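You operate a simulated robot arm through the tools that you are given. There is no shell and no other tool. Be economical: measure what you need, move in short steps, check, and stop when the job is done.

Carry out the task below with a simulated two-armed robot. There is one attempt and no reset: what you move stays moved.

TASK
Screw the lid back on the white jar.

The check looks at the end state, three seconds after you hand in, the way a careful person would. Anything else that was tipped, shoved, dropped, spilled or broken makes it a failure. A push-on lid holds only when it is set on centred and level and pressed home; a screw cap is set on level and turned clockwise until tight.

THE ROBOT
Two 7-joint arms with two-finger grippers on one trunk, on a base that drives. Base frame: it is fixed to the floor where the robot stands at the start and does not move with it; the origin is under the middle of the robot, x ahead of it, y to its left, z up; the surface under the hand at the start is at about z = 84. Lengths are in cm, angles in degrees, forces in N, time in s.
The left shoulder is at the start at [3.6, 16.5, 115.5], the right one opposite. With the tool pointing down near the work surface each hand reaches from about 28 to 72 cm from the robot's upright axis, wherever it stands, measured 20 degrees to its own side. Payload 2.45 kg a hand.
The TCP of each hand is the grasp point between the finger pads, 2.6 cm short of the fingertips. In the tool frame z runs along the fingers and y along their closing line. Largest opening 9.6 cm; the body of the gripper starts 6.9 cm behind the TCP.
Orientation is that of the tool frame in the base frame, as a unit quaternion [w, x, y, z]. With the fingers straight down and closing along the base's y, the tool's x points along the base's -x, its y along +y and its z along -z.

THE INTERFACE
- The arms move only by the tool play_rows. It takes "left_steps", "right_steps" or both (then of equal length, played together; a hand with none holds still); each is a list of rows, each a list of 2 entries, a list of its own where there are three numbers: the shift along the tool's x, y, z in units of 25 mm (1.0 is 25 mm), then the turn, a rotation vector about the tool's x, y, z in units of 4 degrees (1.0 is 4 degrees). In form: [[[tx, ty, tz], [rx, ry, rz]], ...]. A call has 1 to 20 rows; each row shifts and turns the commanded pose from where the row before left it, along the tool's axes as they then stand. "left_jaw" and "right_jaw" are, for a hand that has rows, the finger opening in cm, from 0 to 9.6, set as the call begins (left out, the last holds). A call with a number of a shift or a turn outside -1 to 1 is refused whole. A row lasts 0.2 s, in which the tool goes at most 5 cm and 8.6 degrees; a call with a longer step from one row to the next is refused whole, and so is a gripper value outside its range. Where a pose cannot be reached the arm comes as near as it can. A force on the tool above 40 N (or 10 N above the force at the start of the call, whichever is more), or a blocked arm, ends the call early, and 0.2 s more pass. The fingers move at their own pace and stop on an object; they squeeze with about 37 N. The grip force told is the motor's: it shows also when the fingers shut on nothing. Time passes only in rows, and 0.2 s behind the last, so rows that do not move let the fingers close. It gives the time, the measured TCP pose, the force on the tool (base axes), the opening and the grip force at its end, in the units of the frame above (readings bear some noise), with the torque about the TCP (base axes, N m) and any sound that the robot's microphone picked up.
- Cameras (640 x 400 px; columns grow to the right, rows downward): "scene" is now at [9.95, 2.96, 163.52]; the picture's right is [0.38, -0.93, 0.00], its down [-0.70, -0.29, -0.65] and it looks along [0.60, 0.24, -0.76] (base axes); focal length 266 px, centre (320, 200). "left" rides on the left gripper at [8.2, -0.3, -9.8] in its tool frame; the picture's right is [0.04, 1.00, 0.00], its down [-0.73, 0.03, -0.68] and it looks along [-0.68, 0.03, 0.73] (tool axes); focal length 256 px, centre (320, 200). "right" rides on the right gripper at [8.2, 0.3, -9.8] in its tool frame; the picture's right is [-0.04, 1.00, 0.00], its down [-0.73, -0.03, -0.68] and it looks along [-0.68, -0.03, 0.73] (tool axes); focal length 256 px, centre (320, 200).
- camera(camera): a new picture of that camera. No time passes.
- slide_trunk(by): slides the trunk up (or, below 0, down) by that many cm; the arms and the scene camera ride with it, the base frame stays. It gives what a move gives, with no picture.
- steer(legs): drives the robot by 1 to 6 legs, each [ahead, left, turn to the left] in cm, cm and degrees, along the robot's own axes; the way and the turn of a leg run together, so that a leg with both is an arc; at most 150 cm and 180 degrees a leg. The arms and the cameras ride along, it lands a little off, and it stops where it bumps. It gives what a move gives.
- head_to(pan, tilt): turns the head with the scene camera to pan (to the left, within 120 degrees either way) and tilt (down, from -29 to 69), counted from straight ahead of the robot. It gives what a move gives.
- probe_pixels(camera, pixels): for up to 12 pixels [column, row] of the newest picture of that camera ("zoom" is the newest enlarged one), the place [x, y, z] in the base frame of the surface seen there, good to about 0.2 cm, but the place of the scene camera against the robot may be out by one fixed shift of up to 1.2 cm in any direction. No time passes.
- zoom(camera, box): a new picture of the part [left, top, right, bottom] of that camera's present view, enlarged. No time passes.
- close_job(): hands the job in; it is judged then, once.

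Keep the steps short. Do not move on a guess: measure, check each grasp and each placing, and mend mistakes. In all there are 80 turns and 78 pictures (those below and enlarged ones count). Leave the grippers open and the arms clear of the work at the hand-in unless told otherwise, and finish with a single line.

The tools are called after "Call:" as a command line: name --argument value ..., lists and objects as JSON in quotes. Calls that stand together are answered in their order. play_rows: Moves the arms, as the interface text tells. Its arguments: {"type":"object","properties":{"left_steps":{"type":"array"},"left_jaw":{"type":"number"},"right_steps":{"type":"array"},"right_jaw":{"type":"number"}},"required":[]} The other tools are called the same way: slide_trunk (by) slides the trunk up or down; steer (legs) drives the base; head_to (pan, tilt) turns the head that bears the scene camera; camera (camera) takes a picture; probe_pixels (camera, pixels) gives the place of the surface under pixels of a picture; zoom (camera, box) takes an enlarged picture of a part of a camera's view; close_job () hands the job in.

At the start:

```text
clock: 0.0
left_ee_pos: [31.97, 38.69, 118.89]
left_tool_rot: [0.0, -0.001, 1.0, -0.001]
left_force: [0.8, -0.5, 0.3]
left_moment: [0.0, 0.01, -0.01]
left_width: 9.57
left_grip_force: 0.0
right_ee_pos: [45.16, 4.02, 109.88]
right_tool_rot: [-0.001, 0.001, 1.0, -0.001]
right_force: [-0.2, -1.0, -0.5]
right_moment: [0.02, 0.0, -0.01]
right_width: 9.61
right_grip_force: 0.0
trunk travel left (down, up): [-32.5, 24.2]
robot x, y, heading: [0.37, -0.54, 0.0]
head pan, tilt: [22.2, 49.4]
```

scene: 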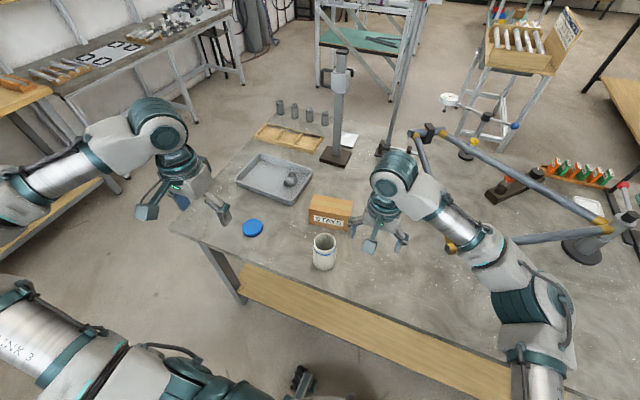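
right: 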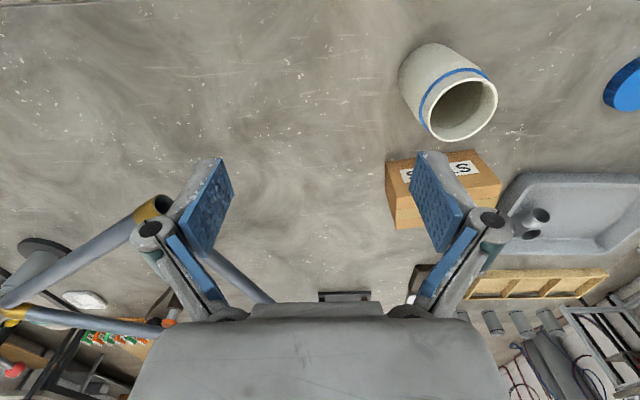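
left: 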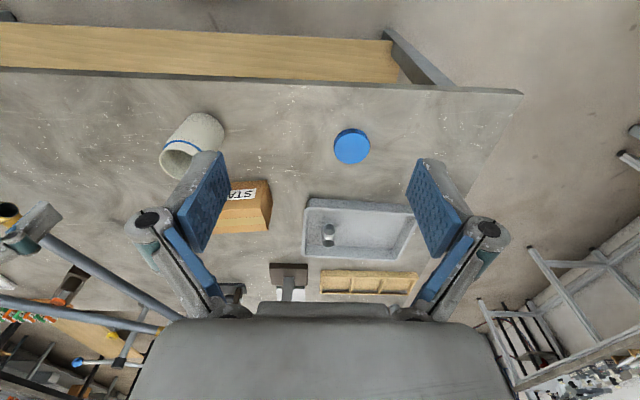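

I see the white jar near (324,252) and the blue lid near (253,228) in the scene view. I'll enlarge that area to measure both.

Call:
zoom --camera "scene" --box '[220, 190, 380, 290]'

Call:
zoom --camera "left" --box '[120, 80, 440, 280]'

Call:
probe_pixels --camera "left" --pixels '[[351, 146], [334, 146], [369, 146], [351, 132], [351, 160], [351, 175], [300, 146], [400, 130], [206, 120], [170, 165]]'

Call:
probe_pixels --camera "right" --pixels '[[427, 127], [490, 87], [460, 137], [462, 80], [497, 108], [421, 100], [460, 105], [625, 90], [380, 60], [438, 45]]'

```text
4.00 times, centred on (300, 240) of scene
```

zoom: 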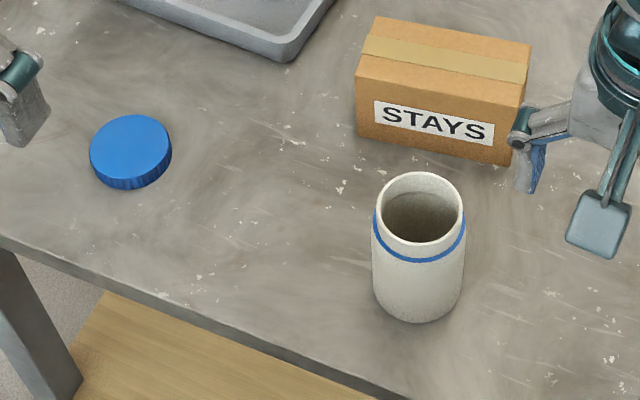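

```text
2.00 times, centred on (280, 180) of left
```

zoom: 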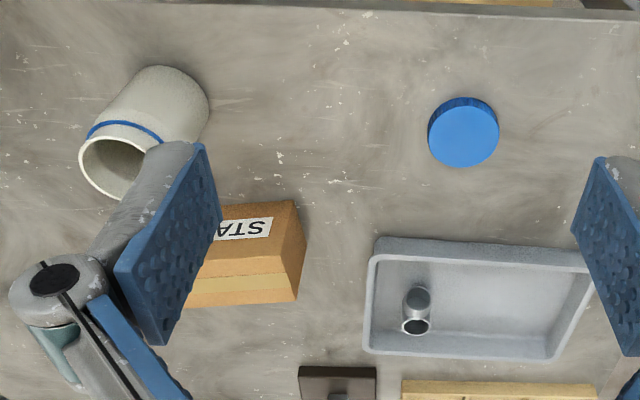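

```text
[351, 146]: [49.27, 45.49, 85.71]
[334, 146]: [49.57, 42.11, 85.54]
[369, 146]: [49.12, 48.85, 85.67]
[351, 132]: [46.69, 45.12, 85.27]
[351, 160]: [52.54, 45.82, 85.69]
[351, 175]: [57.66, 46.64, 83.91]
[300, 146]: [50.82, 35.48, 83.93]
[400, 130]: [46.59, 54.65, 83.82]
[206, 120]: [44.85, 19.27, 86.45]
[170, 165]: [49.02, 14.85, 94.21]
```

```text
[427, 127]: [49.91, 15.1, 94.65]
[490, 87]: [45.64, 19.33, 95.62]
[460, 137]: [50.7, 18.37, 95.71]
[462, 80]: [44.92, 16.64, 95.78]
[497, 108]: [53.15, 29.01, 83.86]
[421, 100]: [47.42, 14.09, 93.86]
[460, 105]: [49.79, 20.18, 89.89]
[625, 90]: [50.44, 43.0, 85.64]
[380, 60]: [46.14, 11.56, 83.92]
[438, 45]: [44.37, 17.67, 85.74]
```

The lid measures about 7 cm across, with its centre near (49.3, 45.5) and its top at 85.7. The jar centre is near (47.8, 17.5) with the rim at 95.7, and the table is at 83.9. Next I bring the left hand above the lid and open it fully to measure again up close.

Call:
play_rows --left_steps '[[[-0.85, 0.34, 0.8], [0, 0, 0]], [[-0.85, 0.34, 0.8], [0, 0, 0]], [[-0.85, 0.34, 0.8], [0, 0, 0]], [[-0.85, 0.34, 0.8], [0, 0, 0]], [[-0.85, 0.34, 0.8], [0, 0, 0]], [[-0.85, 0.34, 0.8], [0, 0, 0]], [[-0.85, 0.34, 0.8], [0, 0, 0]], [[-0.85, 0.34, 0.8], [0, 0, 0]], [[0, 0, 0], [0, 0, 0]]]' --left_jaw 9.6

Call:
zoom --camera "left" --box '[160, 0, 480, 200]'

```text
clock: 2.0
left_ee_pos: [48.66, 45.49, 103.21]
left_tool_rot: [0.002, 0.0, 1.0, 0.0]
left_force: [-0.1, 0.3, -0.4]
left_moment: [0.01, 0.02, -0.01]
left_width: 9.6
left_grip_force: 0.0
right_ee_pos: [44.77, 4.02, 109.93]
right_tool_rot: [0.001, 0.0, 1.0, 0.0]
right_force: [-0.3, -0.2, 0.3]
right_moment: [0.01, 0.0, 0.02]
right_width: 9.64
right_grip_force: 0.0
trunk travel left (down, up): [-32.5, 24.2]
robot x, y, heading: [0.19, -0.32, -0.1]
head pan, tilt: [22.2, 49.4]
```

```text
2.00 times, centred on (320, 100) of left
```

zoom: 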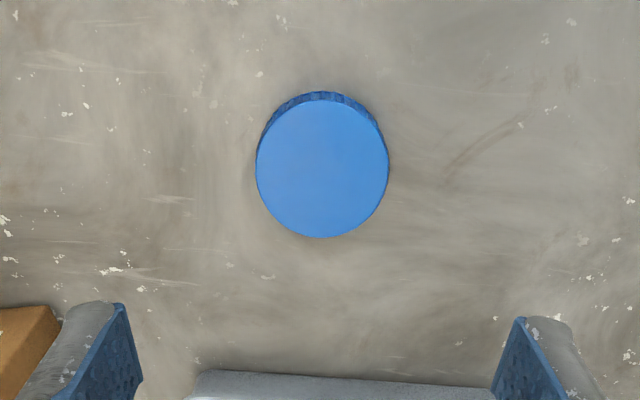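

The lid lies top side up. I probe its edges and the table beside it in this enlarged view.

Call:
probe_pixels --camera "zoom" --pixels '[[260, 170], [386, 170], [322, 235], [322, 103], [322, 170], [322, 260], [230, 170], [420, 170], [275, 125], [370, 125], [275, 213], [370, 213]]'

```text
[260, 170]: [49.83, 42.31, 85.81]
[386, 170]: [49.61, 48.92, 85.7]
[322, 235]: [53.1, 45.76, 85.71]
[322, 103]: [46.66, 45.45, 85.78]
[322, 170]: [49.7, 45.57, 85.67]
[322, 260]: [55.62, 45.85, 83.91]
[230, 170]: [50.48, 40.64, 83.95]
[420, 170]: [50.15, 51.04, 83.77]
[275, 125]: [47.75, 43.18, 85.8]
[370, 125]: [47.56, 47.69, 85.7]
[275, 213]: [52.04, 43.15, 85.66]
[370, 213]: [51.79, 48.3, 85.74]
```

The lid centre is (49.9, 45.6), it is 6.7 cm across and its top is at 85.7. I shift 1.2 cm forward, then turn the left hand 60° anticlockwise while still high above the lid. That leaves plenty of wrist travel for clockwise turning later.

Call:
play_rows --left_steps '[[[-0.48, 0.04, 0.4], [0, 0, 0]], [[0, 0, 0.4], [0, 0, -1]], [[0, 0, 0.4], [0, 0, -1]], [[0, 0, 0.4], [0, 0, -1]], [[0, 0, 0.4], [0, 0, -1]], [[0, 0, 0.4], [0, 0, -1]], [[0, 0, 0], [0, 0, -1]], [[0, 0, 0], [0, 0, -1]], [[0, 0, 0], [0, 0, -1]], [[0, 0, 0], [0, 0, -1]], [[0, 0, 0], [0, 0, -1]], [[0, 0, 0], [0, 0, -1]], [[0, 0, 0], [0, 0, -1]], [[0, 0, 0], [0, 0, -1]], [[0, 0, 0], [0, 0, -1]], [[0, 0, 0], [0, 0, -1]], [[0, 0, 0], [0, 0, 0]]]' --left_jaw 9.6

Call:
camera --camera "left"

Call:
camera --camera "scene"

```text
clock: 5.6
left_ee_pos: [49.93, 45.42, 97.22]
left_tool_rot: [0.001, -0.501, 0.866, 0.0]
left_force: [-0.1, 0.7, -0.6]
left_moment: [-0.02, 0.01, -0.01]
left_width: 9.6
left_grip_force: 0.1
right_ee_pos: [44.85, 3.75, 109.73]
right_tool_rot: [0.001, 0.0, 1.0, 0.0]
right_force: [-0.4, 0.2, -0.1]
right_moment: [-0.01, 0.0, 0.02]
right_width: 9.59
right_grip_force: 0.0
trunk travel left (down, up): [-32.5, 24.2]
robot x, y, heading: [-0.03, -0.12, 0.1]
head pan, tilt: [22.2, 49.4]
```

```text
71 pictures are left
```

left: 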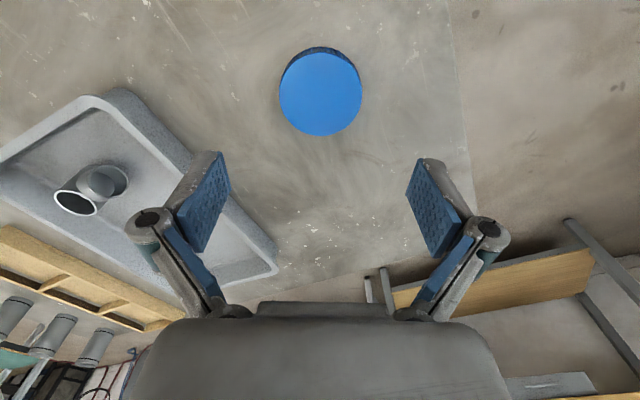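

```text
70 pictures are left
```

scene: 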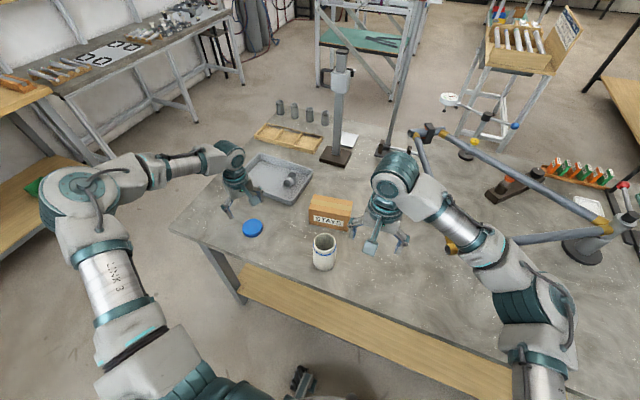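

The lid sits centred between the fingers at about column 320. I probe its edges once more, along with the nearest tray corner at (275,270), before going down.

Call:
probe_pixels --camera "left" --pixels '[[281, 95], [360, 95], [320, 134], [320, 54], [293, 65], [348, 65], [293, 122], [348, 122], [265, 225], [190, 150]]'

```text
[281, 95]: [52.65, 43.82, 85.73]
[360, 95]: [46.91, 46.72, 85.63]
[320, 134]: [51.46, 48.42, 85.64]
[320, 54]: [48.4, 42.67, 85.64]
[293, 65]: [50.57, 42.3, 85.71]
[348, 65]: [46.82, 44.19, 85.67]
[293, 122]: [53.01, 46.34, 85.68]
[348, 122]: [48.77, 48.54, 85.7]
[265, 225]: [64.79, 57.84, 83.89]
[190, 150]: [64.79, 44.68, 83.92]
```

The centre is (49.83, 45.38), within 0.1 cm of the TCP. I go straight down 10.2 cm with the hand open and check.

Call:
play_rows --left_steps '[[[0, 0, 0.7], [0, 0, 0]], [[0, 0, 0.7], [0, 0, 0]], [[0, 0, 0.7], [0, 0, 0]], [[0, 0, 0.7], [0, 0, 0]], [[0, 0, 0.6], [0, 0, 0]], [[0, 0, 0.4], [0, 0, 0]], [[0, 0, 0.25], [0, 0, 0]], [[0, 0, 0], [0, 0, 0]]]'

Call:
camera --camera "left"

```text
clock: 7.4
left_ee_pos: [49.97, 45.36, 87.07]
left_tool_rot: [0.001, -0.501, 0.866, 0.0]
left_force: [-0.2, -0.2, -0.2]
left_moment: [0.03, 0.01, 0.0]
left_width: 9.6
left_grip_force: 0.1
right_ee_pos: [44.9, 3.96, 109.85]
right_tool_rot: [0.001, -0.001, 1.0, 0.0]
right_force: [0.0, 0.0, 1.1]
right_moment: [-0.03, 0.02, -0.01]
right_width: 9.62
right_grip_force: 0.0
trunk travel left (down, up): [-32.5, 24.2]
robot x, y, heading: [0.05, -0.25, -0.2]
head pan, tilt: [22.2, 49.4]
```

```text
69 pictures are left
```

left: 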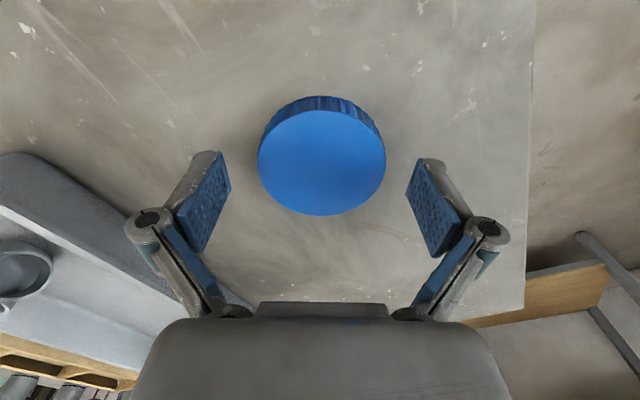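

The fingertips are at about 84.5 on either side of the lid. I close on it in place.

Call:
play_rows --left_steps '[[[0, 0, 0.05], [0, 0, 0]], [[0, 0, 0], [0, 0, 0]], [[0, 0, 0], [0, 0, 0]], [[0, 0, 0], [0, 0, 0]], [[0, 0, 0], [0, 0, 0]]]' --left_jaw 0

Call:
camera --camera "left"

```text
clock: 8.6
left_ee_pos: [49.87, 45.47, 87.15]
left_tool_rot: [0.001, -0.501, 0.866, 0.0]
left_force: [-0.4, 1.2, 6.5]
left_moment: [-0.08, -0.17, 0.02]
left_width: 6.64
left_grip_force: 36.9
right_ee_pos: [44.8, 3.75, 109.91]
right_tool_rot: [0.001, 0.0, 1.0, 0.0]
right_force: [-0.2, 0.6, 0.5]
right_moment: [0.03, -0.02, 0.0]
right_width: 9.61
right_grip_force: 0.0
trunk travel left (down, up): [-32.5, 24.2]
robot x, y, heading: [-0.1, 0.02, 0.1]
head pan, tilt: [22.2, 49.4]
```

```text
68 pictures are left
```

left: 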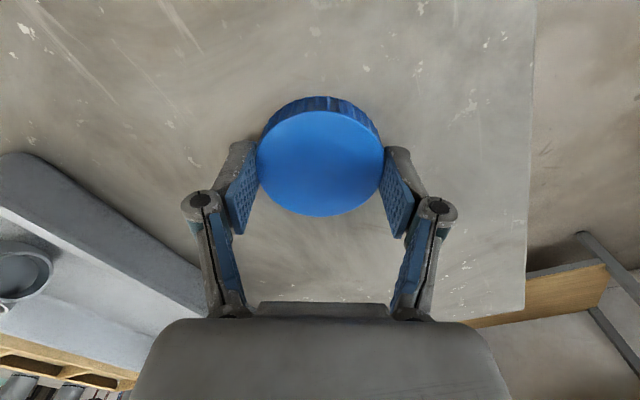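

The lid is gripped at 6.64 cm opening and 37 N. I lift it about 22 cm and start turning the right hand 80° about its own axis in free air.

Call:
play_rows --left_steps '[[[0, 0, -0.2], [0, 0, 0]], [[0, 0, -0.5], [0, 0, 0]], [[0, 0, -0.8], [0, 0, 0]], [[0, 0, -0.8], [0, 0, 0]], [[0, 0, -0.8], [0, 0, 0]], [[0, 0, -0.8], [0, 0, 0]], [[0, 0, -0.8], [0, 0, 0]], [[0, 0, -0.8], [0, 0, 0]], [[0, 0, -0.8], [0, 0, 0]], [[0, 0, -0.8], [0, 0, 0]], [[0, 0, -0.8], [0, 0, 0]], [[0, 0, -0.5], [0, 0, 0]], [[0, 0, 0], [0, 0, 0]], [[0, 0, 0], [0, 0, 0]], [[0, 0, 0], [0, 0, 0]], [[0, 0, 0], [0, 0, 0]], [[0, 0, 0], [0, 0, 0]], [[0, 0, 0], [0, 0, 0]], [[0, 0, 0], [0, 0, 0]], [[0, 0, 0], [0, 0, 0]]]' --right_steps '[[[0, 0, 0], [0, 0, 1]], [[0, 0, 0], [0, 0, 1]], [[0, 0, 0], [0, 0, 1]], [[0, 0, 0], [0, 0, 1]], [[0, 0, 0], [0, 0, 1]], [[0, 0, 0], [0, 0, 1]], [[0, 0, 0], [0, 0, 1]], [[0, 0, 0], [0, 0, 1]], [[0, 0, 0], [0, 0, 1]], [[0, 0, 0], [0, 0, 1]], [[0, 0, 0], [0, 0, 1]], [[0, 0, 0], [0, 0, 1]], [[0, 0, 0], [0, 0, 1]], [[0, 0, 0], [0, 0, 1]], [[0, 0, 0], [0, 0, 1]], [[0, 0, 0], [0, 0, 1]], [[0, 0, 0], [0, 0, 1]], [[0, 0, 0], [0, 0, 1]], [[0, 0, 0], [0, 0, 1]], [[0, 0, 0], [0, 0, 1]]]'

Call:
camera --camera "left"

Call:
camera --camera "scene"

```text
clock: 12.8
left_ee_pos: [49.92, 45.36, 108.07]
left_tool_rot: [0.001, -0.501, 0.866, 0.0]
left_force: [0.2, 0.1, -0.4]
left_moment: [0.01, 0.03, -0.01]
left_width: 6.65
left_grip_force: 37.1
right_ee_pos: [44.82, 3.88, 109.93]
right_tool_rot: [0.001, 0.644, 0.765, 0.0]
right_force: [-0.2, -0.5, 0.0]
right_moment: [0.01, 0.02, 0.01]
right_width: 9.59
right_grip_force: 0.1
trunk travel left (down, up): [-32.5, 24.2]
robot x, y, heading: [-0.32, 0.13, 0.3]
head pan, tilt: [22.2, 49.4]
```

```text
67 pictures are left
```

left: 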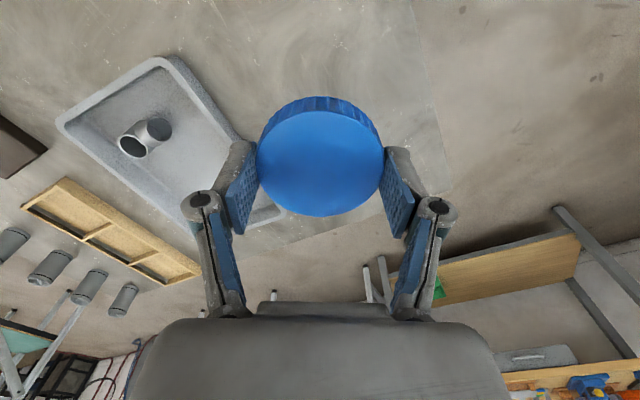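

```text
66 pictures are left
```

scene: 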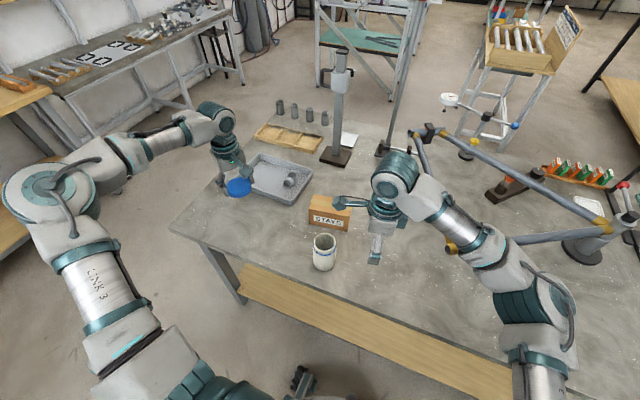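

The lid hangs level in the grip. Before pitching the right hand I measure the pipe structure at the right, around (452,248), (500,165) and (425,130), so the arm stays clear of it.

Call:
probe_pixels --camera "scene" --pixels '[[452, 248], [475, 243], [530, 238], [500, 165], [425, 130], [424, 155], [560, 198], [600, 222], [400, 243], [455, 280], [340, 222], [324, 237]]'

Call:
camera --camera "right"

```text
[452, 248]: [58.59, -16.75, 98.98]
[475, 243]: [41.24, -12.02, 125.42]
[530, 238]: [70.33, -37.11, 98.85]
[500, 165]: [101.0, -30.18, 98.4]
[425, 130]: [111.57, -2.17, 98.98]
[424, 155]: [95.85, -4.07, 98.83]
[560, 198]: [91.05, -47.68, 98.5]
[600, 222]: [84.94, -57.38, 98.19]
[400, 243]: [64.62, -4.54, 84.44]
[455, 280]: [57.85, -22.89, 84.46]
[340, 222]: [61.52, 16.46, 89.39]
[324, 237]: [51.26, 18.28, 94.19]
```

```text
65 pictures are left
```

right: 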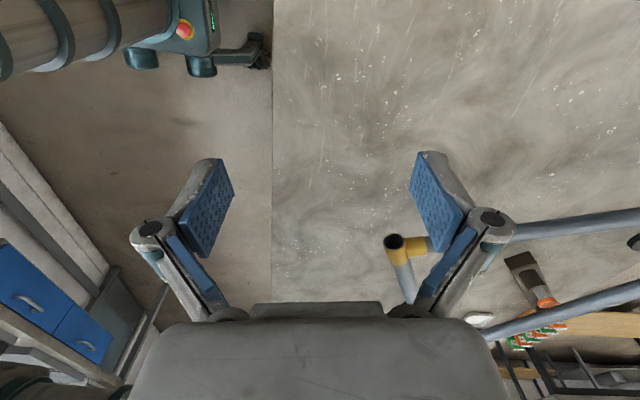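

The pipe end is at (58.6, -16.8, 99), so I'll come at the jar from the near right side, away from it. First I pitch the right hand up 80° about its closing axis, in place at z = 110.

Call:
play_rows --right_steps '[[[0, 0, 0], [0, 1, 0]], [[0, 0, 0], [0, 1, 0]], [[0, 0, 0], [0, 1, 0]], [[0, 0, 0], [0, 1, 0]], [[0, 0, 0], [0, 1, 0]], [[0, 0, 0], [0, 1, 0]], [[0, 0, 0], [0, 1, 0]], [[0, 0, 0], [0, 1, 0]], [[0, 0, 0], [0, 1, 0]], [[0, 0, 0], [0, 1, 0]], [[0, 0, 0], [0, 1, 0]], [[0, 0, 0], [0, 1, 0]], [[0, 0, 0], [0, 1, 0]], [[0, 0, 0], [0, 1, 0]], [[0, 0, 0], [0, 1, 0]], [[0, 0, 0], [0, 1, 0]], [[0, 0, 0], [0, 1, 0]], [[0, 0, 0], [0, 1, 0]], [[0, 0, 0], [0, 1, 0]], [[0, 0, 0], [0, 1, 0]]]'

Call:
camera --camera "scene"

```text
clock: 17.0
left_ee_pos: [49.86, 45.45, 108.01]
left_tool_rot: [0.001, -0.5, 0.866, 0.0]
left_force: [-0.4, 0.3, -0.7]
left_moment: [0.0, 0.0, 0.01]
left_width: 6.62
left_grip_force: 36.7
right_ee_pos: [44.86, 3.83, 109.87]
right_tool_rot: [-0.492, 0.492, 0.586, 0.414]
right_force: [0.1, -0.3, -0.1]
right_moment: [-0.01, 0.01, 0.02]
right_width: 9.57
right_grip_force: 0.2
trunk travel left (down, up): [-32.5, 24.2]
robot x, y, heading: [0.1, 0.2, 0.3]
head pan, tilt: [22.2, 49.4]
```

```text
64 pictures are left
```

scene: 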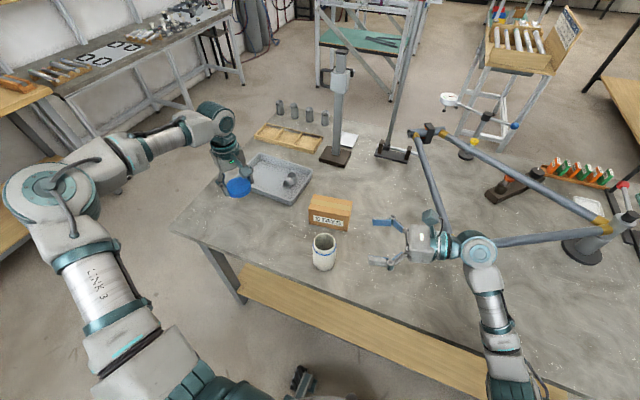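

The right hand now points along +y, 10° below level. I swing it 36° clockwise about the vertical so it faces the jar from the near right side.

Call:
play_rows --right_steps '[[[0, 0, 0], [-0.985, 0, 0.17]], [[0, 0, 0], [-0.985, 0, 0.17]], [[0, 0, 0], [-0.985, 0, 0.17]], [[0, 0, 0], [-0.985, 0, 0.17]], [[0, 0, 0], [-0.985, 0, 0.17]], [[0, 0, 0], [-0.985, 0, 0.17]], [[0, 0, 0], [-0.985, 0, 0.17]], [[0, 0, 0], [-0.985, 0, 0.17]], [[0, 0, 0], [-0.985, 0, 0.17]], [[0, 0, 0], [0, 0, 0]]]' --right_jaw 9.6

Call:
camera --camera "right"

```text
clock: 19.2
left_ee_pos: [49.84, 45.35, 108.0]
left_tool_rot: [0.001, -0.5, 0.866, 0.0]
left_force: [0.5, 0.5, 0.5]
left_moment: [-0.02, -0.02, -0.01]
left_width: 6.66
left_grip_force: 37.0
right_ee_pos: [44.96, 3.84, 109.95]
right_tool_rot: [-0.34, 0.649, 0.406, 0.546]
right_force: [-0.1, 0.2, -0.3]
right_moment: [-0.04, 0.0, 0.0]
right_width: 9.6
right_grip_force: 0.0
trunk travel left (down, up): [-32.5, 24.2]
robot x, y, heading: [-0.23, -0.13, -0.1]
head pan, tilt: [22.2, 49.4]
```

```text
63 pictures are left
```

right: 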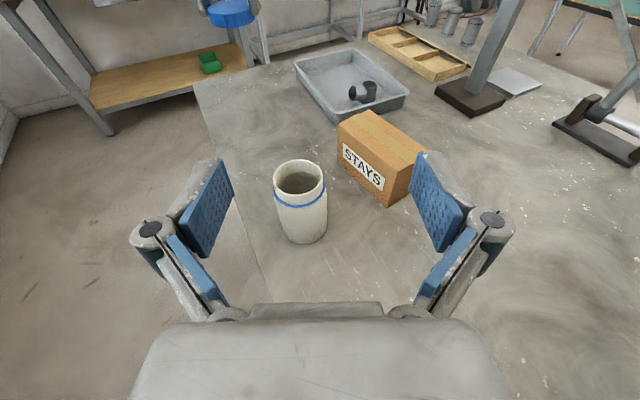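

The jar is at columns 273–328 in this picture. I probe its rim all around, its body, and the box corner nearest it.

Call:
zoom --camera "right" --box '[240, 130, 400, 250]'

Call:
probe_pixels --camera "right" --pixels '[[275, 180], [323, 178], [299, 161], [299, 197], [282, 168], [316, 166], [284, 192], [316, 191], [300, 215], [386, 204], [340, 150], [300, 241]]'

```text
3.33 times, centred on (320, 190) of right
```

zoom: 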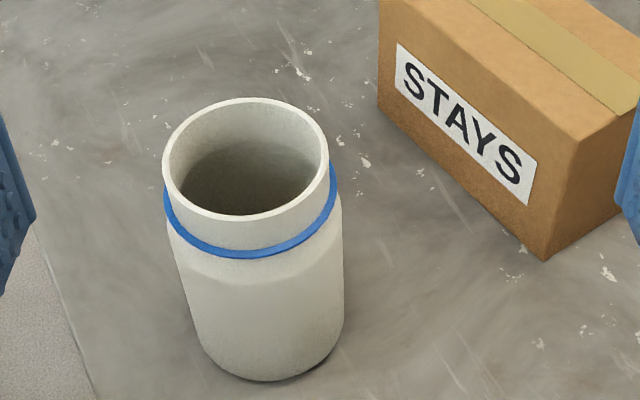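

```text
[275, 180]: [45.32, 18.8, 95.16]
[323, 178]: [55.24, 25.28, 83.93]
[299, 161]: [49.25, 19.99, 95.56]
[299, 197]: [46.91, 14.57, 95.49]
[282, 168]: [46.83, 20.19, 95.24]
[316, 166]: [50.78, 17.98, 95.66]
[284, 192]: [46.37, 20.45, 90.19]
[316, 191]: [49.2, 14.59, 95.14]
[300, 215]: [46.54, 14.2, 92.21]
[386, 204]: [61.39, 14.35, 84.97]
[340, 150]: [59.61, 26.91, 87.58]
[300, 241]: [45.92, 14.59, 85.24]
```

I probe the rim more finely in the enlarged view.

Call:
probe_pixels --camera "zoom" --pixels '[[166, 165], [325, 165], [247, 101], [245, 216], [190, 118], [304, 118], [190, 204], [304, 200], [168, 190], [335, 180], [250, 254], [260, 330]]'

```text
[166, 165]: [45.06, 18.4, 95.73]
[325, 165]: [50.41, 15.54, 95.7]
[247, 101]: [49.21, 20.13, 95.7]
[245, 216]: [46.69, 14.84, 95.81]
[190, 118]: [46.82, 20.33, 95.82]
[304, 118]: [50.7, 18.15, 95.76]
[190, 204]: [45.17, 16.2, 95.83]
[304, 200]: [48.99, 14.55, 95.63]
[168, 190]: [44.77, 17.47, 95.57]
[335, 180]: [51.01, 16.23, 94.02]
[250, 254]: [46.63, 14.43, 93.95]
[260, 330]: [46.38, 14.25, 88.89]
```

The jar axis is at about (47.85, 17.43), the neck radius about 3.0, and the seat ring is at z = 94. I lower the right hand to a point 11 cm back from the grasp, still clear of the jar.

Call:
play_rows --right_steps '[[[-0.719, -0.134, 0.18], [0, 0, 0]], [[-0.719, -0.134, 0.18], [0, 0, 0]], [[-0.719, -0.134, 0.18], [0, 0, 0]], [[-0.719, -0.134, 0.18], [0, 0, 0]], [[-0.719, -0.134, 0.18], [0, 0, 0]], [[-0.719, -0.134, 0.18], [0, 0, 0]], [[-0.719, -0.134, 0.18], [0, 0, 0]], [[-0.719, -0.134, 0.18], [0, 0, 0]], [[-0.719, -0.134, 0.18], [0, 0, 0]], [[-0.719, -0.134, 0.18], [0, 0, 0]], [[0, 0, 0], [0, 0, 0]]]'

Call:
camera --camera "right"

Call:
camera --camera "scene"

```text
clock: 21.6
left_ee_pos: [49.9, 45.34, 108.02]
left_tool_rot: [0.001, -0.501, 0.866, 0.0]
left_force: [0.2, 0.0, 0.4]
left_moment: [-0.01, 0.02, -0.01]
left_width: 6.65
left_grip_force: 37.4
right_ee_pos: [42.39, 6.61, 91.43]
right_tool_rot: [-0.341, 0.648, 0.407, 0.546]
right_force: [-0.8, -0.3, 0.1]
right_moment: [0.0, 0.01, 0.0]
right_width: 9.6
right_grip_force: 0.1
trunk travel left (down, up): [-32.5, 24.2]
robot x, y, heading: [-0.15, -0.26, 0.0]
head pan, tilt: [22.2, 49.4]
```

```text
61 pictures are left
```

right: 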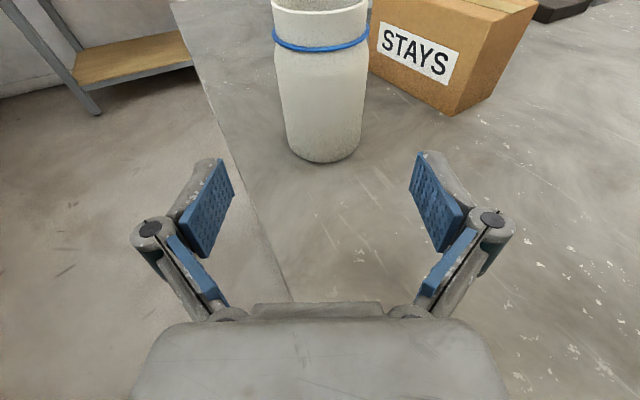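

```text
60 pictures are left
```

scene: 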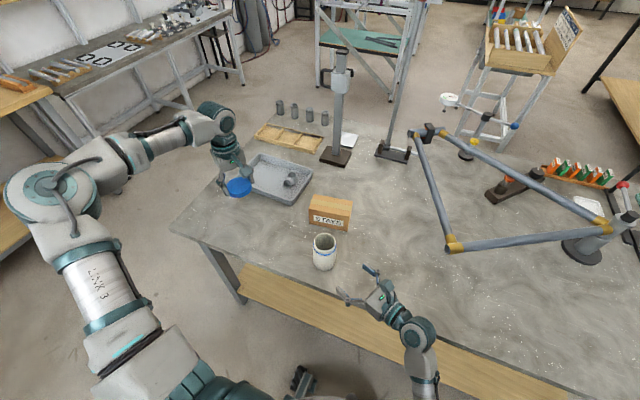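

The jar is centred between the fingers, 0.1 cm off. I advance 11 cm along the fingers with the hand open, in slow steps.

Call:
play_rows --right_steps '[[[0, 0.05, 0.5], [0, 0, 0]], [[0, 0, 0.5], [0, 0, 0]], [[0, 0, 0.5], [0, 0, 0]], [[0, 0, 0.5], [0, 0, 0]], [[0, 0, 0.5], [0, 0, 0]], [[0, 0, 0.5], [0, 0, 0]], [[0, 0, 0.5], [0, 0, 0]], [[0, 0, 0.5], [0, 0, 0]], [[0, 0, 0.4], [0, 0, 0]], [[0, 0, 0], [0, 0, 0]]]' --right_jaw 9.6

Call:
camera --camera "right"

```text
clock: 23.8
left_ee_pos: [49.86, 45.41, 108.06]
left_tool_rot: [0.001, -0.501, 0.865, 0.0]
left_force: [0.9, 0.0, 0.5]
left_moment: [0.01, -0.05, 0.01]
left_width: 6.62
left_grip_force: 37.2
right_ee_pos: [47.24, 16.31, 89.46]
right_tool_rot: [-0.34, 0.649, 0.407, 0.546]
right_force: [-1.1, -0.2, -0.5]
right_moment: [0.01, 0.01, 0.0]
right_width: 9.59
right_grip_force: 0.0
trunk travel left (down, up): [-32.5, 24.2]
robot x, y, heading: [-0.16, -0.02, 0.0]
head pan, tilt: [22.2, 49.4]
```

```text
59 pictures are left
```

right: 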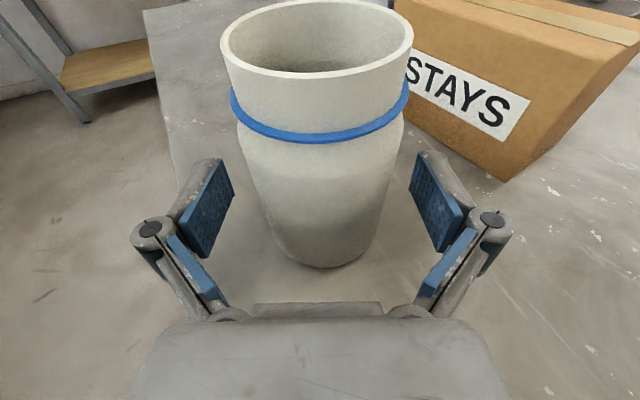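

The jar body sits between the pads. I close the right hand on it while holding still.

Call:
play_rows --right_steps '[[[0, 0, 0], [0, 0, 0]], [[0, 0, 0], [0, 0, 0]], [[0, 0, 0], [0, 0, 0]], [[0, 0, 0], [0, 0, 0]], [[0, 0, 0], [0, 0, 0]]]' --right_jaw 0

Call:
camera --camera "right"

Call:
zoom --camera "scene" --box '[260, 200, 420, 300]'

```text
clock: 25.0
left_ee_pos: [49.93, 45.44, 107.98]
left_tool_rot: [0.0, -0.501, 0.865, -0.001]
left_force: [0.0, -0.7, -0.3]
left_moment: [-0.03, 0.0, -0.02]
left_width: 6.65
left_grip_force: 37.2
right_ee_pos: [47.16, 16.24, 89.53]
right_tool_rot: [-0.34, 0.648, 0.407, 0.546]
right_force: [-0.2, 0.7, 3.9]
right_moment: [0.14, 0.07, -0.01]
right_width: 7.08
right_grip_force: 37.5
trunk travel left (down, up): [-32.5, 24.2]
robot x, y, heading: [-0.16, -0.12, -0.3]
head pan, tilt: [22.2, 49.4]
```

```text
58 pictures are left
```

right: 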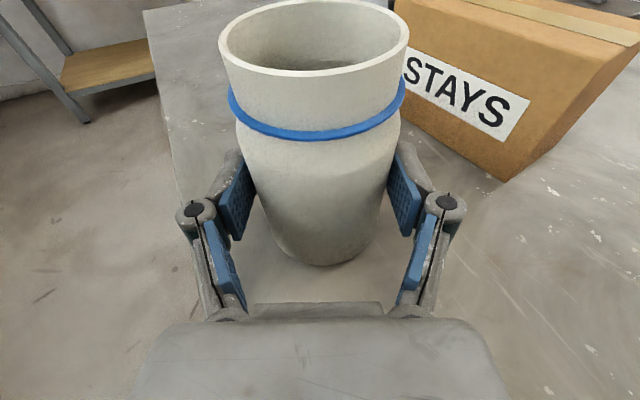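

```text
4.00 times, centred on (340, 250) of scene
```

zoom: 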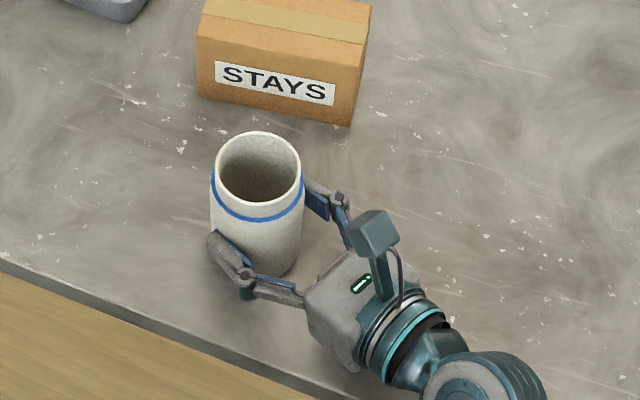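

The jar is held at 7.08 cm opening and 37.5 N, and it moved about 0.1 cm. I re-probe the rim so I can centre the lid.

Call:
probe_pixels --camera "right" --pixels '[[222, 45], [406, 38], [312, 73], [246, 18], [387, 14], [260, 67], [370, 61], [230, 60], [399, 50], [313, 3], [340, 71], [285, 5]]'

```text
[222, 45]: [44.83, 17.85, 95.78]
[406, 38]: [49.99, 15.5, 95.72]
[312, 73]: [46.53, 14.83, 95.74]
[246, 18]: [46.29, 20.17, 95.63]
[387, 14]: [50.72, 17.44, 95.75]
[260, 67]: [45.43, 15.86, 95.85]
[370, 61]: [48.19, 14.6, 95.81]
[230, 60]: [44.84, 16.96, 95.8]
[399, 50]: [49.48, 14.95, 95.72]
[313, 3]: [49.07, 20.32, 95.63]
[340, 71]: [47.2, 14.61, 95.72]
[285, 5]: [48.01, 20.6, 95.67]
```

The jar centre is now (47.80, 17.55). I check where the lid sits in the left hand and whether it is level.

Call:
probe_pixels --camera "left" --pixels '[[320, 113], [320, 213], [262, 150], [380, 150], [275, 130], [365, 130], [280, 200], [360, 200], [320, 160]]'

```text
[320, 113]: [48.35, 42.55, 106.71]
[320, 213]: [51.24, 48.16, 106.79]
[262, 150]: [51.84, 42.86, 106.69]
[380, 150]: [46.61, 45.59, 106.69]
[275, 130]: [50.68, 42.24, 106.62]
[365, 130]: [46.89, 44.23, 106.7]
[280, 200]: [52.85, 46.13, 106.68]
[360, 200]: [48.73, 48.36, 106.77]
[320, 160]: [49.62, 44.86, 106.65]
```

The lid is level. Its top is 1.3 cm below the TCP, and its centre is 0.1 cm off the TCP. I carry it over the jar, setting the TCP to (47.88, 17.65) at z = 104, which leaves 5 cm above the rim.

Call:
play_rows --left_steps '[[[0.7157, -0.3466, 0.114], [0, 0, 0]], [[0.7157, -0.3466, 0.114], [0, 0, 0]], [[0.7157, -0.3466, 0.114], [0, 0, 0]], [[0.7157, -0.3466, 0.114], [0, 0, 0]], [[0.7157, -0.3466, 0.114], [0, 0, 0]], [[0.7157, -0.3466, 0.114], [0, 0, 0]], [[0.7157, -0.3466, 0.114], [0, 0, 0]], [[0.7157, -0.3466, 0.114], [0, 0, 0]], [[0.7157, -0.3466, 0.114], [0, 0, 0]], [[0.7157, -0.3466, 0.114], [0, 0, 0]], [[0.7157, -0.3466, 0.114], [0, 0, 0]], [[0.7157, -0.3466, 0.114], [0, 0, 0]], [[0.7157, -0.3466, 0.114], [0, 0, 0]], [[0.7157, -0.3466, 0.114], [0, 0, 0]], [[0, 0, 0], [0, 0, 0]]]'

Call:
camera --camera "scene"

Call:
camera --camera "right"

Call:
camera --camera "left"

```text
clock: 28.2
left_ee_pos: [47.85, 17.55, 103.98]
left_tool_rot: [0.001, -0.5, 0.866, 0.0]
left_force: [-0.3, 0.3, -0.1]
left_moment: [0.03, -0.01, 0.0]
left_width: 6.67
left_grip_force: 36.8
right_ee_pos: [47.17, 16.17, 89.5]
right_tool_rot: [-0.34, 0.648, 0.406, 0.547]
right_force: [-0.2, 0.3, 6.9]
right_moment: [0.22, 0.14, -0.02]
right_width: 7.09
right_grip_force: 37.0
trunk travel left (down, up): [-32.5, 24.2]
robot x, y, heading: [0.08, 0.04, 0.1]
head pan, tilt: [22.2, 49.4]
```

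```text
56 pictures are left
```

scene: 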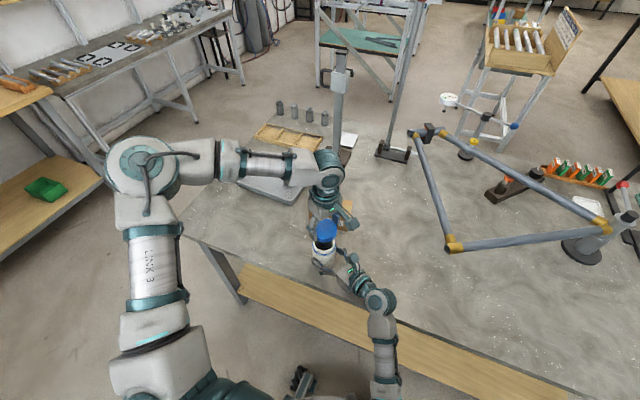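

```text
55 pictures are left
```

right: 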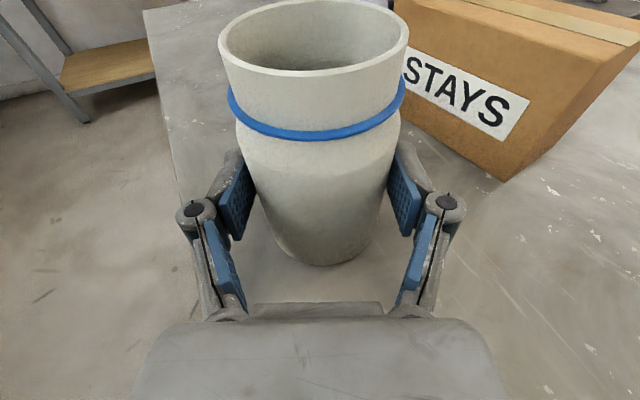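

```text
54 pictures are left
```

left: 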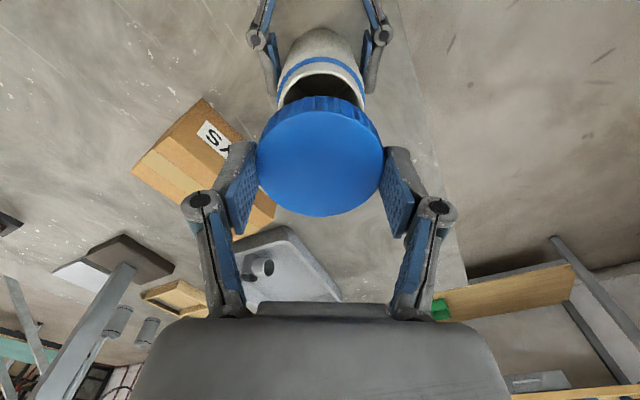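

The lid is over the jar and nothing touches. I lower 4.4 cm so the lid's underside is just above the rim, then look from the right hand.

Call:
play_rows --left_steps '[[[-0.03, 0, 0.5], [0, 0, 0]], [[0, 0, 0.5], [0, 0, 0]], [[0, 0, 0.4], [0, 0, 0]], [[0, 0, 0.36], [0, 0, 0]], [[0, 0, 0], [0, 0, 0]], [[0, 0, 0], [0, 0, 0]]]'

Call:
camera --camera "right"

Call:
camera --camera "left"

```text
clock: 29.6
left_ee_pos: [47.99, 17.58, 99.58]
left_tool_rot: [0.001, -0.501, 0.865, 0.0]
left_force: [-0.2, 0.2, 1.0]
left_moment: [0.0, 0.0, -0.04]
left_width: 6.61
left_grip_force: 36.3
right_ee_pos: [47.23, 16.25, 89.41]
right_tool_rot: [-0.34, 0.649, 0.406, 0.547]
right_force: [-0.1, 0.1, 6.6]
right_moment: [0.17, 0.12, 0.02]
right_width: 7.1
right_grip_force: 36.6
trunk travel left (down, up): [-32.5, 24.2]
robot x, y, heading: [-0.12, 0.15, 0.1]
head pan, tilt: [22.2, 49.4]
```

```text
53 pictures are left
```

right: 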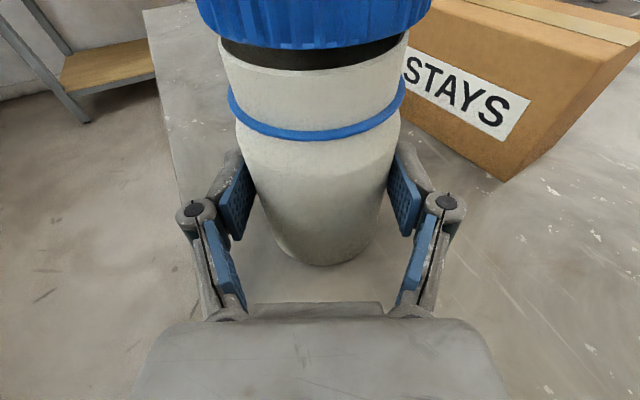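

```text
52 pictures are left
```

left: 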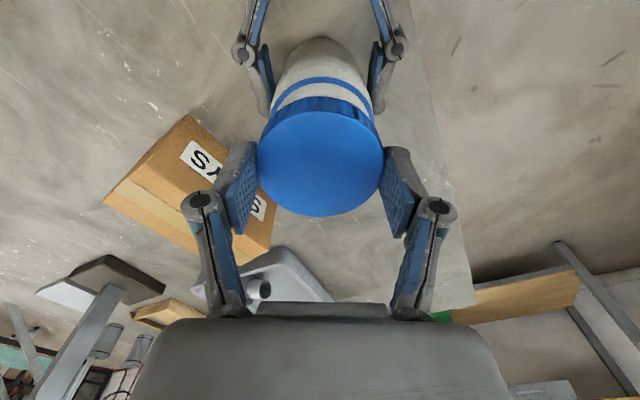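

From the right camera the lid spans columns 198–431 (centre 314) and the rim centre is at 313.5, so it is well centred. I lower 1 cm gently and read the force.

Call:
play_rows --left_steps '[[[0, 0, 0.1], [0, 0, 0]], [[0, 0, 0.1], [0, 0, 0]], [[0, 0, 0.1], [0, 0, 0]], [[0, 0, 0.1], [0, 0, 0]], [[0, 0, 0], [0, 0, 0]]]'

Call:
camera --camera "right"

```text
clock: 30.8
left_ee_pos: [47.88, 17.68, 98.61]
left_tool_rot: [0.001, -0.501, 0.866, 0.0]
left_force: [-0.3, -0.6, -0.5]
left_moment: [-0.01, 0.02, -0.04]
left_width: 6.65
left_grip_force: 37.2
right_ee_pos: [47.27, 16.29, 89.39]
right_tool_rot: [-0.34, 0.648, 0.407, 0.546]
right_force: [1.0, 1.1, 6.4]
right_moment: [0.21, 0.14, -0.01]
right_width: 7.08
right_grip_force: 36.9
trunk travel left (down, up): [-32.5, 24.2]
robot x, y, heading: [0.26, -0.14, -0.3]
head pan, tilt: [22.2, 49.4]
```

```text
51 pictures are left
```

right: 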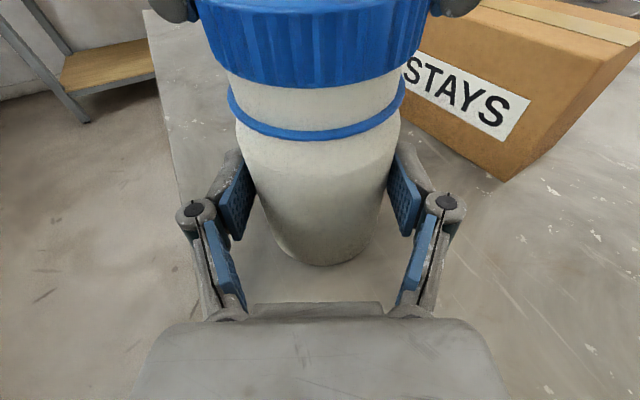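

There is no contact yet and the lid's skirt is around the rim. I lower another 0.75 cm in fine steps.

Call:
play_rows --left_steps '[[[0, 0, 0.06], [0, 0, 0]], [[0, 0, 0.06], [0, 0, 0]], [[0, 0, 0.06], [0, 0, 0]], [[0, 0, 0.06], [0, 0, 0]], [[0, 0, 0.06], [0, 0, 0]], [[0, 0, 0], [0, 0, 0]]]'

Call:
camera --camera "right"

```text
clock: 32.2
left_ee_pos: [47.95, 17.64, 97.9]
left_tool_rot: [0.001, -0.502, 0.865, 0.0]
left_force: [-1.1, -2.6, 1.6]
left_moment: [-0.06, 0.05, 0.0]
left_width: 6.63
left_grip_force: 37.0
right_ee_pos: [47.19, 16.27, 89.48]
right_tool_rot: [-0.34, 0.648, 0.407, 0.546]
right_force: [0.8, 2.6, 6.1]
right_moment: [0.07, 0.23, -0.04]
right_width: 7.08
right_grip_force: 36.8
trunk travel left (down, up): [-32.5, 24.2]
robot x, y, heading: [0.0, 0.12, 0.0]
head pan, tilt: [22.2, 49.4]
```

```text
50 pictures are left
```

right: 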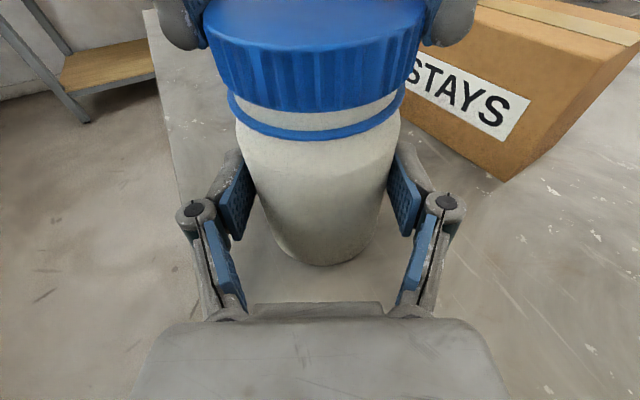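

A small side force of -2.6 N along y says the lid sits about 0.1 cm too far toward +y. I shift 0.1 cm back and lower 0.3 cm.

Call:
play_rows --left_steps '[[[0.04, 0, 0], [0, 0, 0]], [[0, 0, 0.06], [0, 0, 0]], [[0, 0, 0.06], [0, 0, 0]], [[0, 0, 0], [0, 0, 0]]]'

Call:
camera --camera "right"

```text
clock: 33.2
left_ee_pos: [47.91, 17.57, 97.54]
left_tool_rot: [0.001, -0.5, 0.866, 0.0]
left_force: [-9.8, 1.0, 10.5]
left_moment: [-0.08, 0.08, 0.01]
left_width: 6.63
left_grip_force: 37.4
right_ee_pos: [47.24, 16.25, 89.45]
right_tool_rot: [-0.34, 0.648, 0.406, 0.547]
right_force: [10.4, 3.0, 0.8]
right_moment: [0.6, 0.8, -0.13]
right_width: 7.04
right_grip_force: 37.1
trunk travel left (down, up): [-32.5, 24.2]
robot x, y, heading: [-0.13, 0.02, 0.2]
head pan, tilt: [22.2, 49.4]
```

```text
49 pictures are left
```

right: 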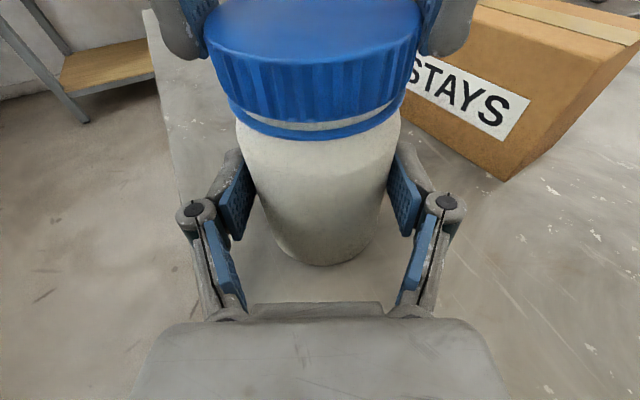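

There is contact now: 10.5 N upward, and the jar pushes the lid along -x. The gap to the seat ring is about 0.4 cm. I ease 0.1 cm toward -x and read the force before turning.

Call:
play_rows --left_steps '[[[0.02, 0.035, 0], [0, 0, 0]], [[0, 0, 0], [0, 0, 0]]]'

```text
clock: 33.8
left_ee_pos: [47.86, 17.66, 97.56]
left_tool_rot: [0.001, -0.5, 0.866, -0.001]
left_force: [-4.6, 0.4, 13.7]
left_moment: [0.02, 0.09, 0.0]
left_width: 6.65
left_grip_force: 36.3
right_ee_pos: [47.16, 16.23, 89.39]
right_tool_rot: [-0.341, 0.648, 0.407, 0.546]
right_force: [8.5, 1.4, 1.3]
right_moment: [0.46, 0.26, -0.16]
right_width: 7.1
right_grip_force: 37.1
trunk travel left (down, up): [-32.5, 24.2]
robot x, y, heading: [0.3, -0.01, -0.0]
head pan, tilt: [22.2, 49.4]
```

The side force halved. I ease another 0.07 cm toward -x, then turn clockwise by 40° and watch the torque.

Call:
play_rows --left_steps '[[[0.015, 0.025, 0], [0, 0, 0]], [[0, 0, 0.002], [0, 0, 1]], [[0, 0, 0.002], [0, 0, 1]], [[0, 0, 0.002], [0, 0, 1]], [[0, 0, 0.002], [0, 0, 1]], [[0, 0, 0.002], [0, 0, 1]], [[0, 0, 0.002], [0, 0, 1]], [[0, 0, 0.002], [0, 0, 1]], [[0, 0, 0.002], [0, 0, 1]], [[0, 0, 0.002], [0, 0, 1]], [[0, 0, 0.002], [0, 0, 1]], [[0, 0, 0], [0, 0, 0]]]'

Call:
camera --camera "right"

```text
clock: 36.4
left_ee_pos: [47.78, 17.57, 97.39]
left_tool_rot: [0.002, -0.174, 0.985, 0.0]
left_force: [9.6, 10.3, 16.6]
left_moment: [0.29, -0.28, -0.03]
left_width: 6.63
left_grip_force: 37.1
right_ee_pos: [47.11, 16.27, 89.5]
right_tool_rot: [-0.34, 0.648, 0.407, 0.546]
right_force: [-8.0, -11.4, -0.6]
right_moment: [0.55, -0.17, 0.08]
right_width: 7.05
right_grip_force: 37.1
trunk travel left (down, up): [-32.5, 24.2]
robot x, y, heading: [-0.0, -0.18, 0.1]
head pan, tilt: [22.2, 49.4]
```

```text
48 pictures are left
```

right: 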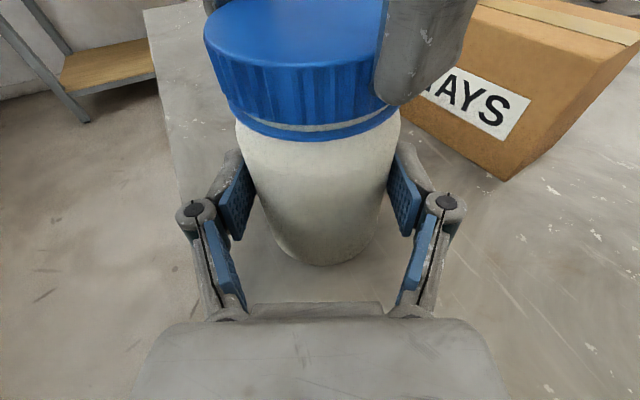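

Turning shifted the side force to (+9.6, +10.3), since the lid is slightly off the turning axis. I re-centre by about 0.1 cm in each direction and look closely at the gap.

Call:
play_rows --left_steps '[[[-0.05, 0.024, 0], [0, 0, 0]], [[0, 0, 0], [0, 0, 0]]]'

Call:
zoom --camera "right" --box '[190, 0, 430, 150]'

```text
clock: 37.0
left_ee_pos: [47.81, 17.63, 97.38]
left_tool_rot: [0.001, -0.175, 0.985, 0.0]
left_force: [-0.3, 2.4, 18.4]
left_moment: [0.08, -0.07, -0.05]
left_width: 6.66
left_grip_force: 36.8
right_ee_pos: [47.17, 16.17, 89.36]
right_tool_rot: [-0.34, 0.649, 0.406, 0.547]
right_force: [-0.8, -4.0, -0.5]
right_moment: [-0.01, 0.48, 0.02]
right_width: 7.08
right_grip_force: 36.7
trunk travel left (down, up): [-32.5, 24.2]
robot x, y, heading: [-0.22, 0.22, 0.1]
head pan, tilt: [22.2, 49.4]
```

```text
2.67 times, centred on (310, 75) of right
```

zoom: 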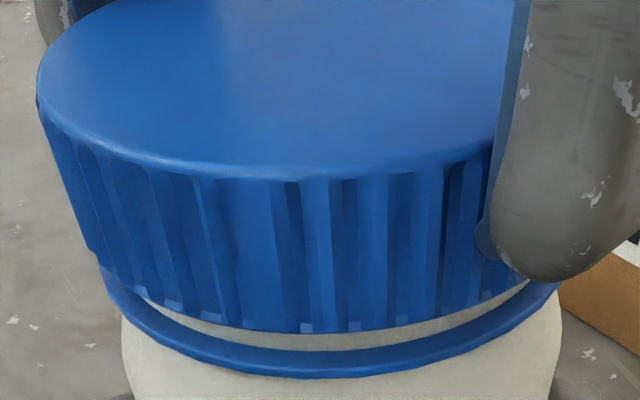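

The side force is nearly gone and the press is 18 N, with the gap even and slightly smaller (z 97.38). I keep turning clockwise by 60°.

Call:
play_rows --left_steps '[[[0, 0, 0.002], [0, 0, 1]], [[0, 0, 0.002], [0, 0, 1]], [[0, 0, 0.002], [0, 0, 1]], [[0, 0, 0.002], [0, 0, 1]], [[0, 0, 0.002], [0, 0, 1]], [[0, 0, 0.002], [0, 0, 1]], [[0, 0, 0.002], [0, 0, 1]], [[0, 0, 0.002], [0, 0, 1]], [[0, 0, 0.002], [0, 0, 1]], [[0, 0, 0.002], [0, 0, 1]], [[0, 0, 0.002], [0, 0, 1]], [[0, 0, 0.002], [0, 0, 1]], [[0, 0, 0.002], [0, 0, 1]], [[0, 0, 0.002], [0, 0, 1]], [[0, 0, 0.002], [0, 0, 1]], [[0, 0, 0], [0, 0, 0]]]'

Call:
zoom --camera "right" --box '[190, 0, 430, 150]'

```text
clock: 40.4
left_ee_pos: [47.84, 17.69, 97.28]
left_tool_rot: [0.001, 0.343, 0.939, 0.002]
left_force: [-8.6, 5.6, 20.8]
left_moment: [0.07, 0.2, 0.03]
left_width: 6.62
left_grip_force: 37.1
right_ee_pos: [47.15, 16.18, 89.37]
right_tool_rot: [-0.34, 0.649, 0.407, 0.546]
right_force: [10.2, -2.3, -6.3]
right_moment: [0.4, 0.68, -0.09]
right_width: 7.08
right_grip_force: 37.5
trunk travel left (down, up): [-32.5, 24.2]
robot x, y, heading: [0.2, -0.04, 0.1]
head pan, tilt: [22.2, 49.4]
```

```text
2.67 times, centred on (310, 75) of right
```

zoom: 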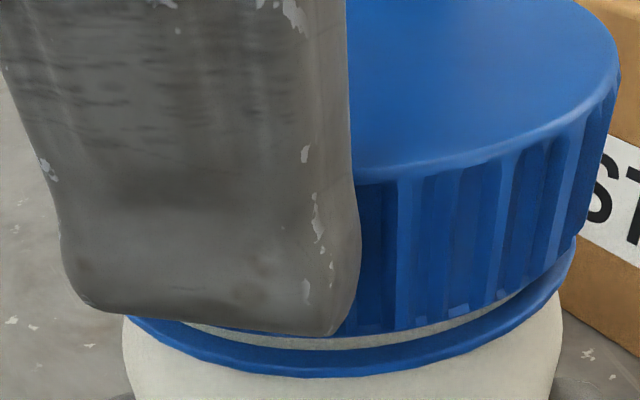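

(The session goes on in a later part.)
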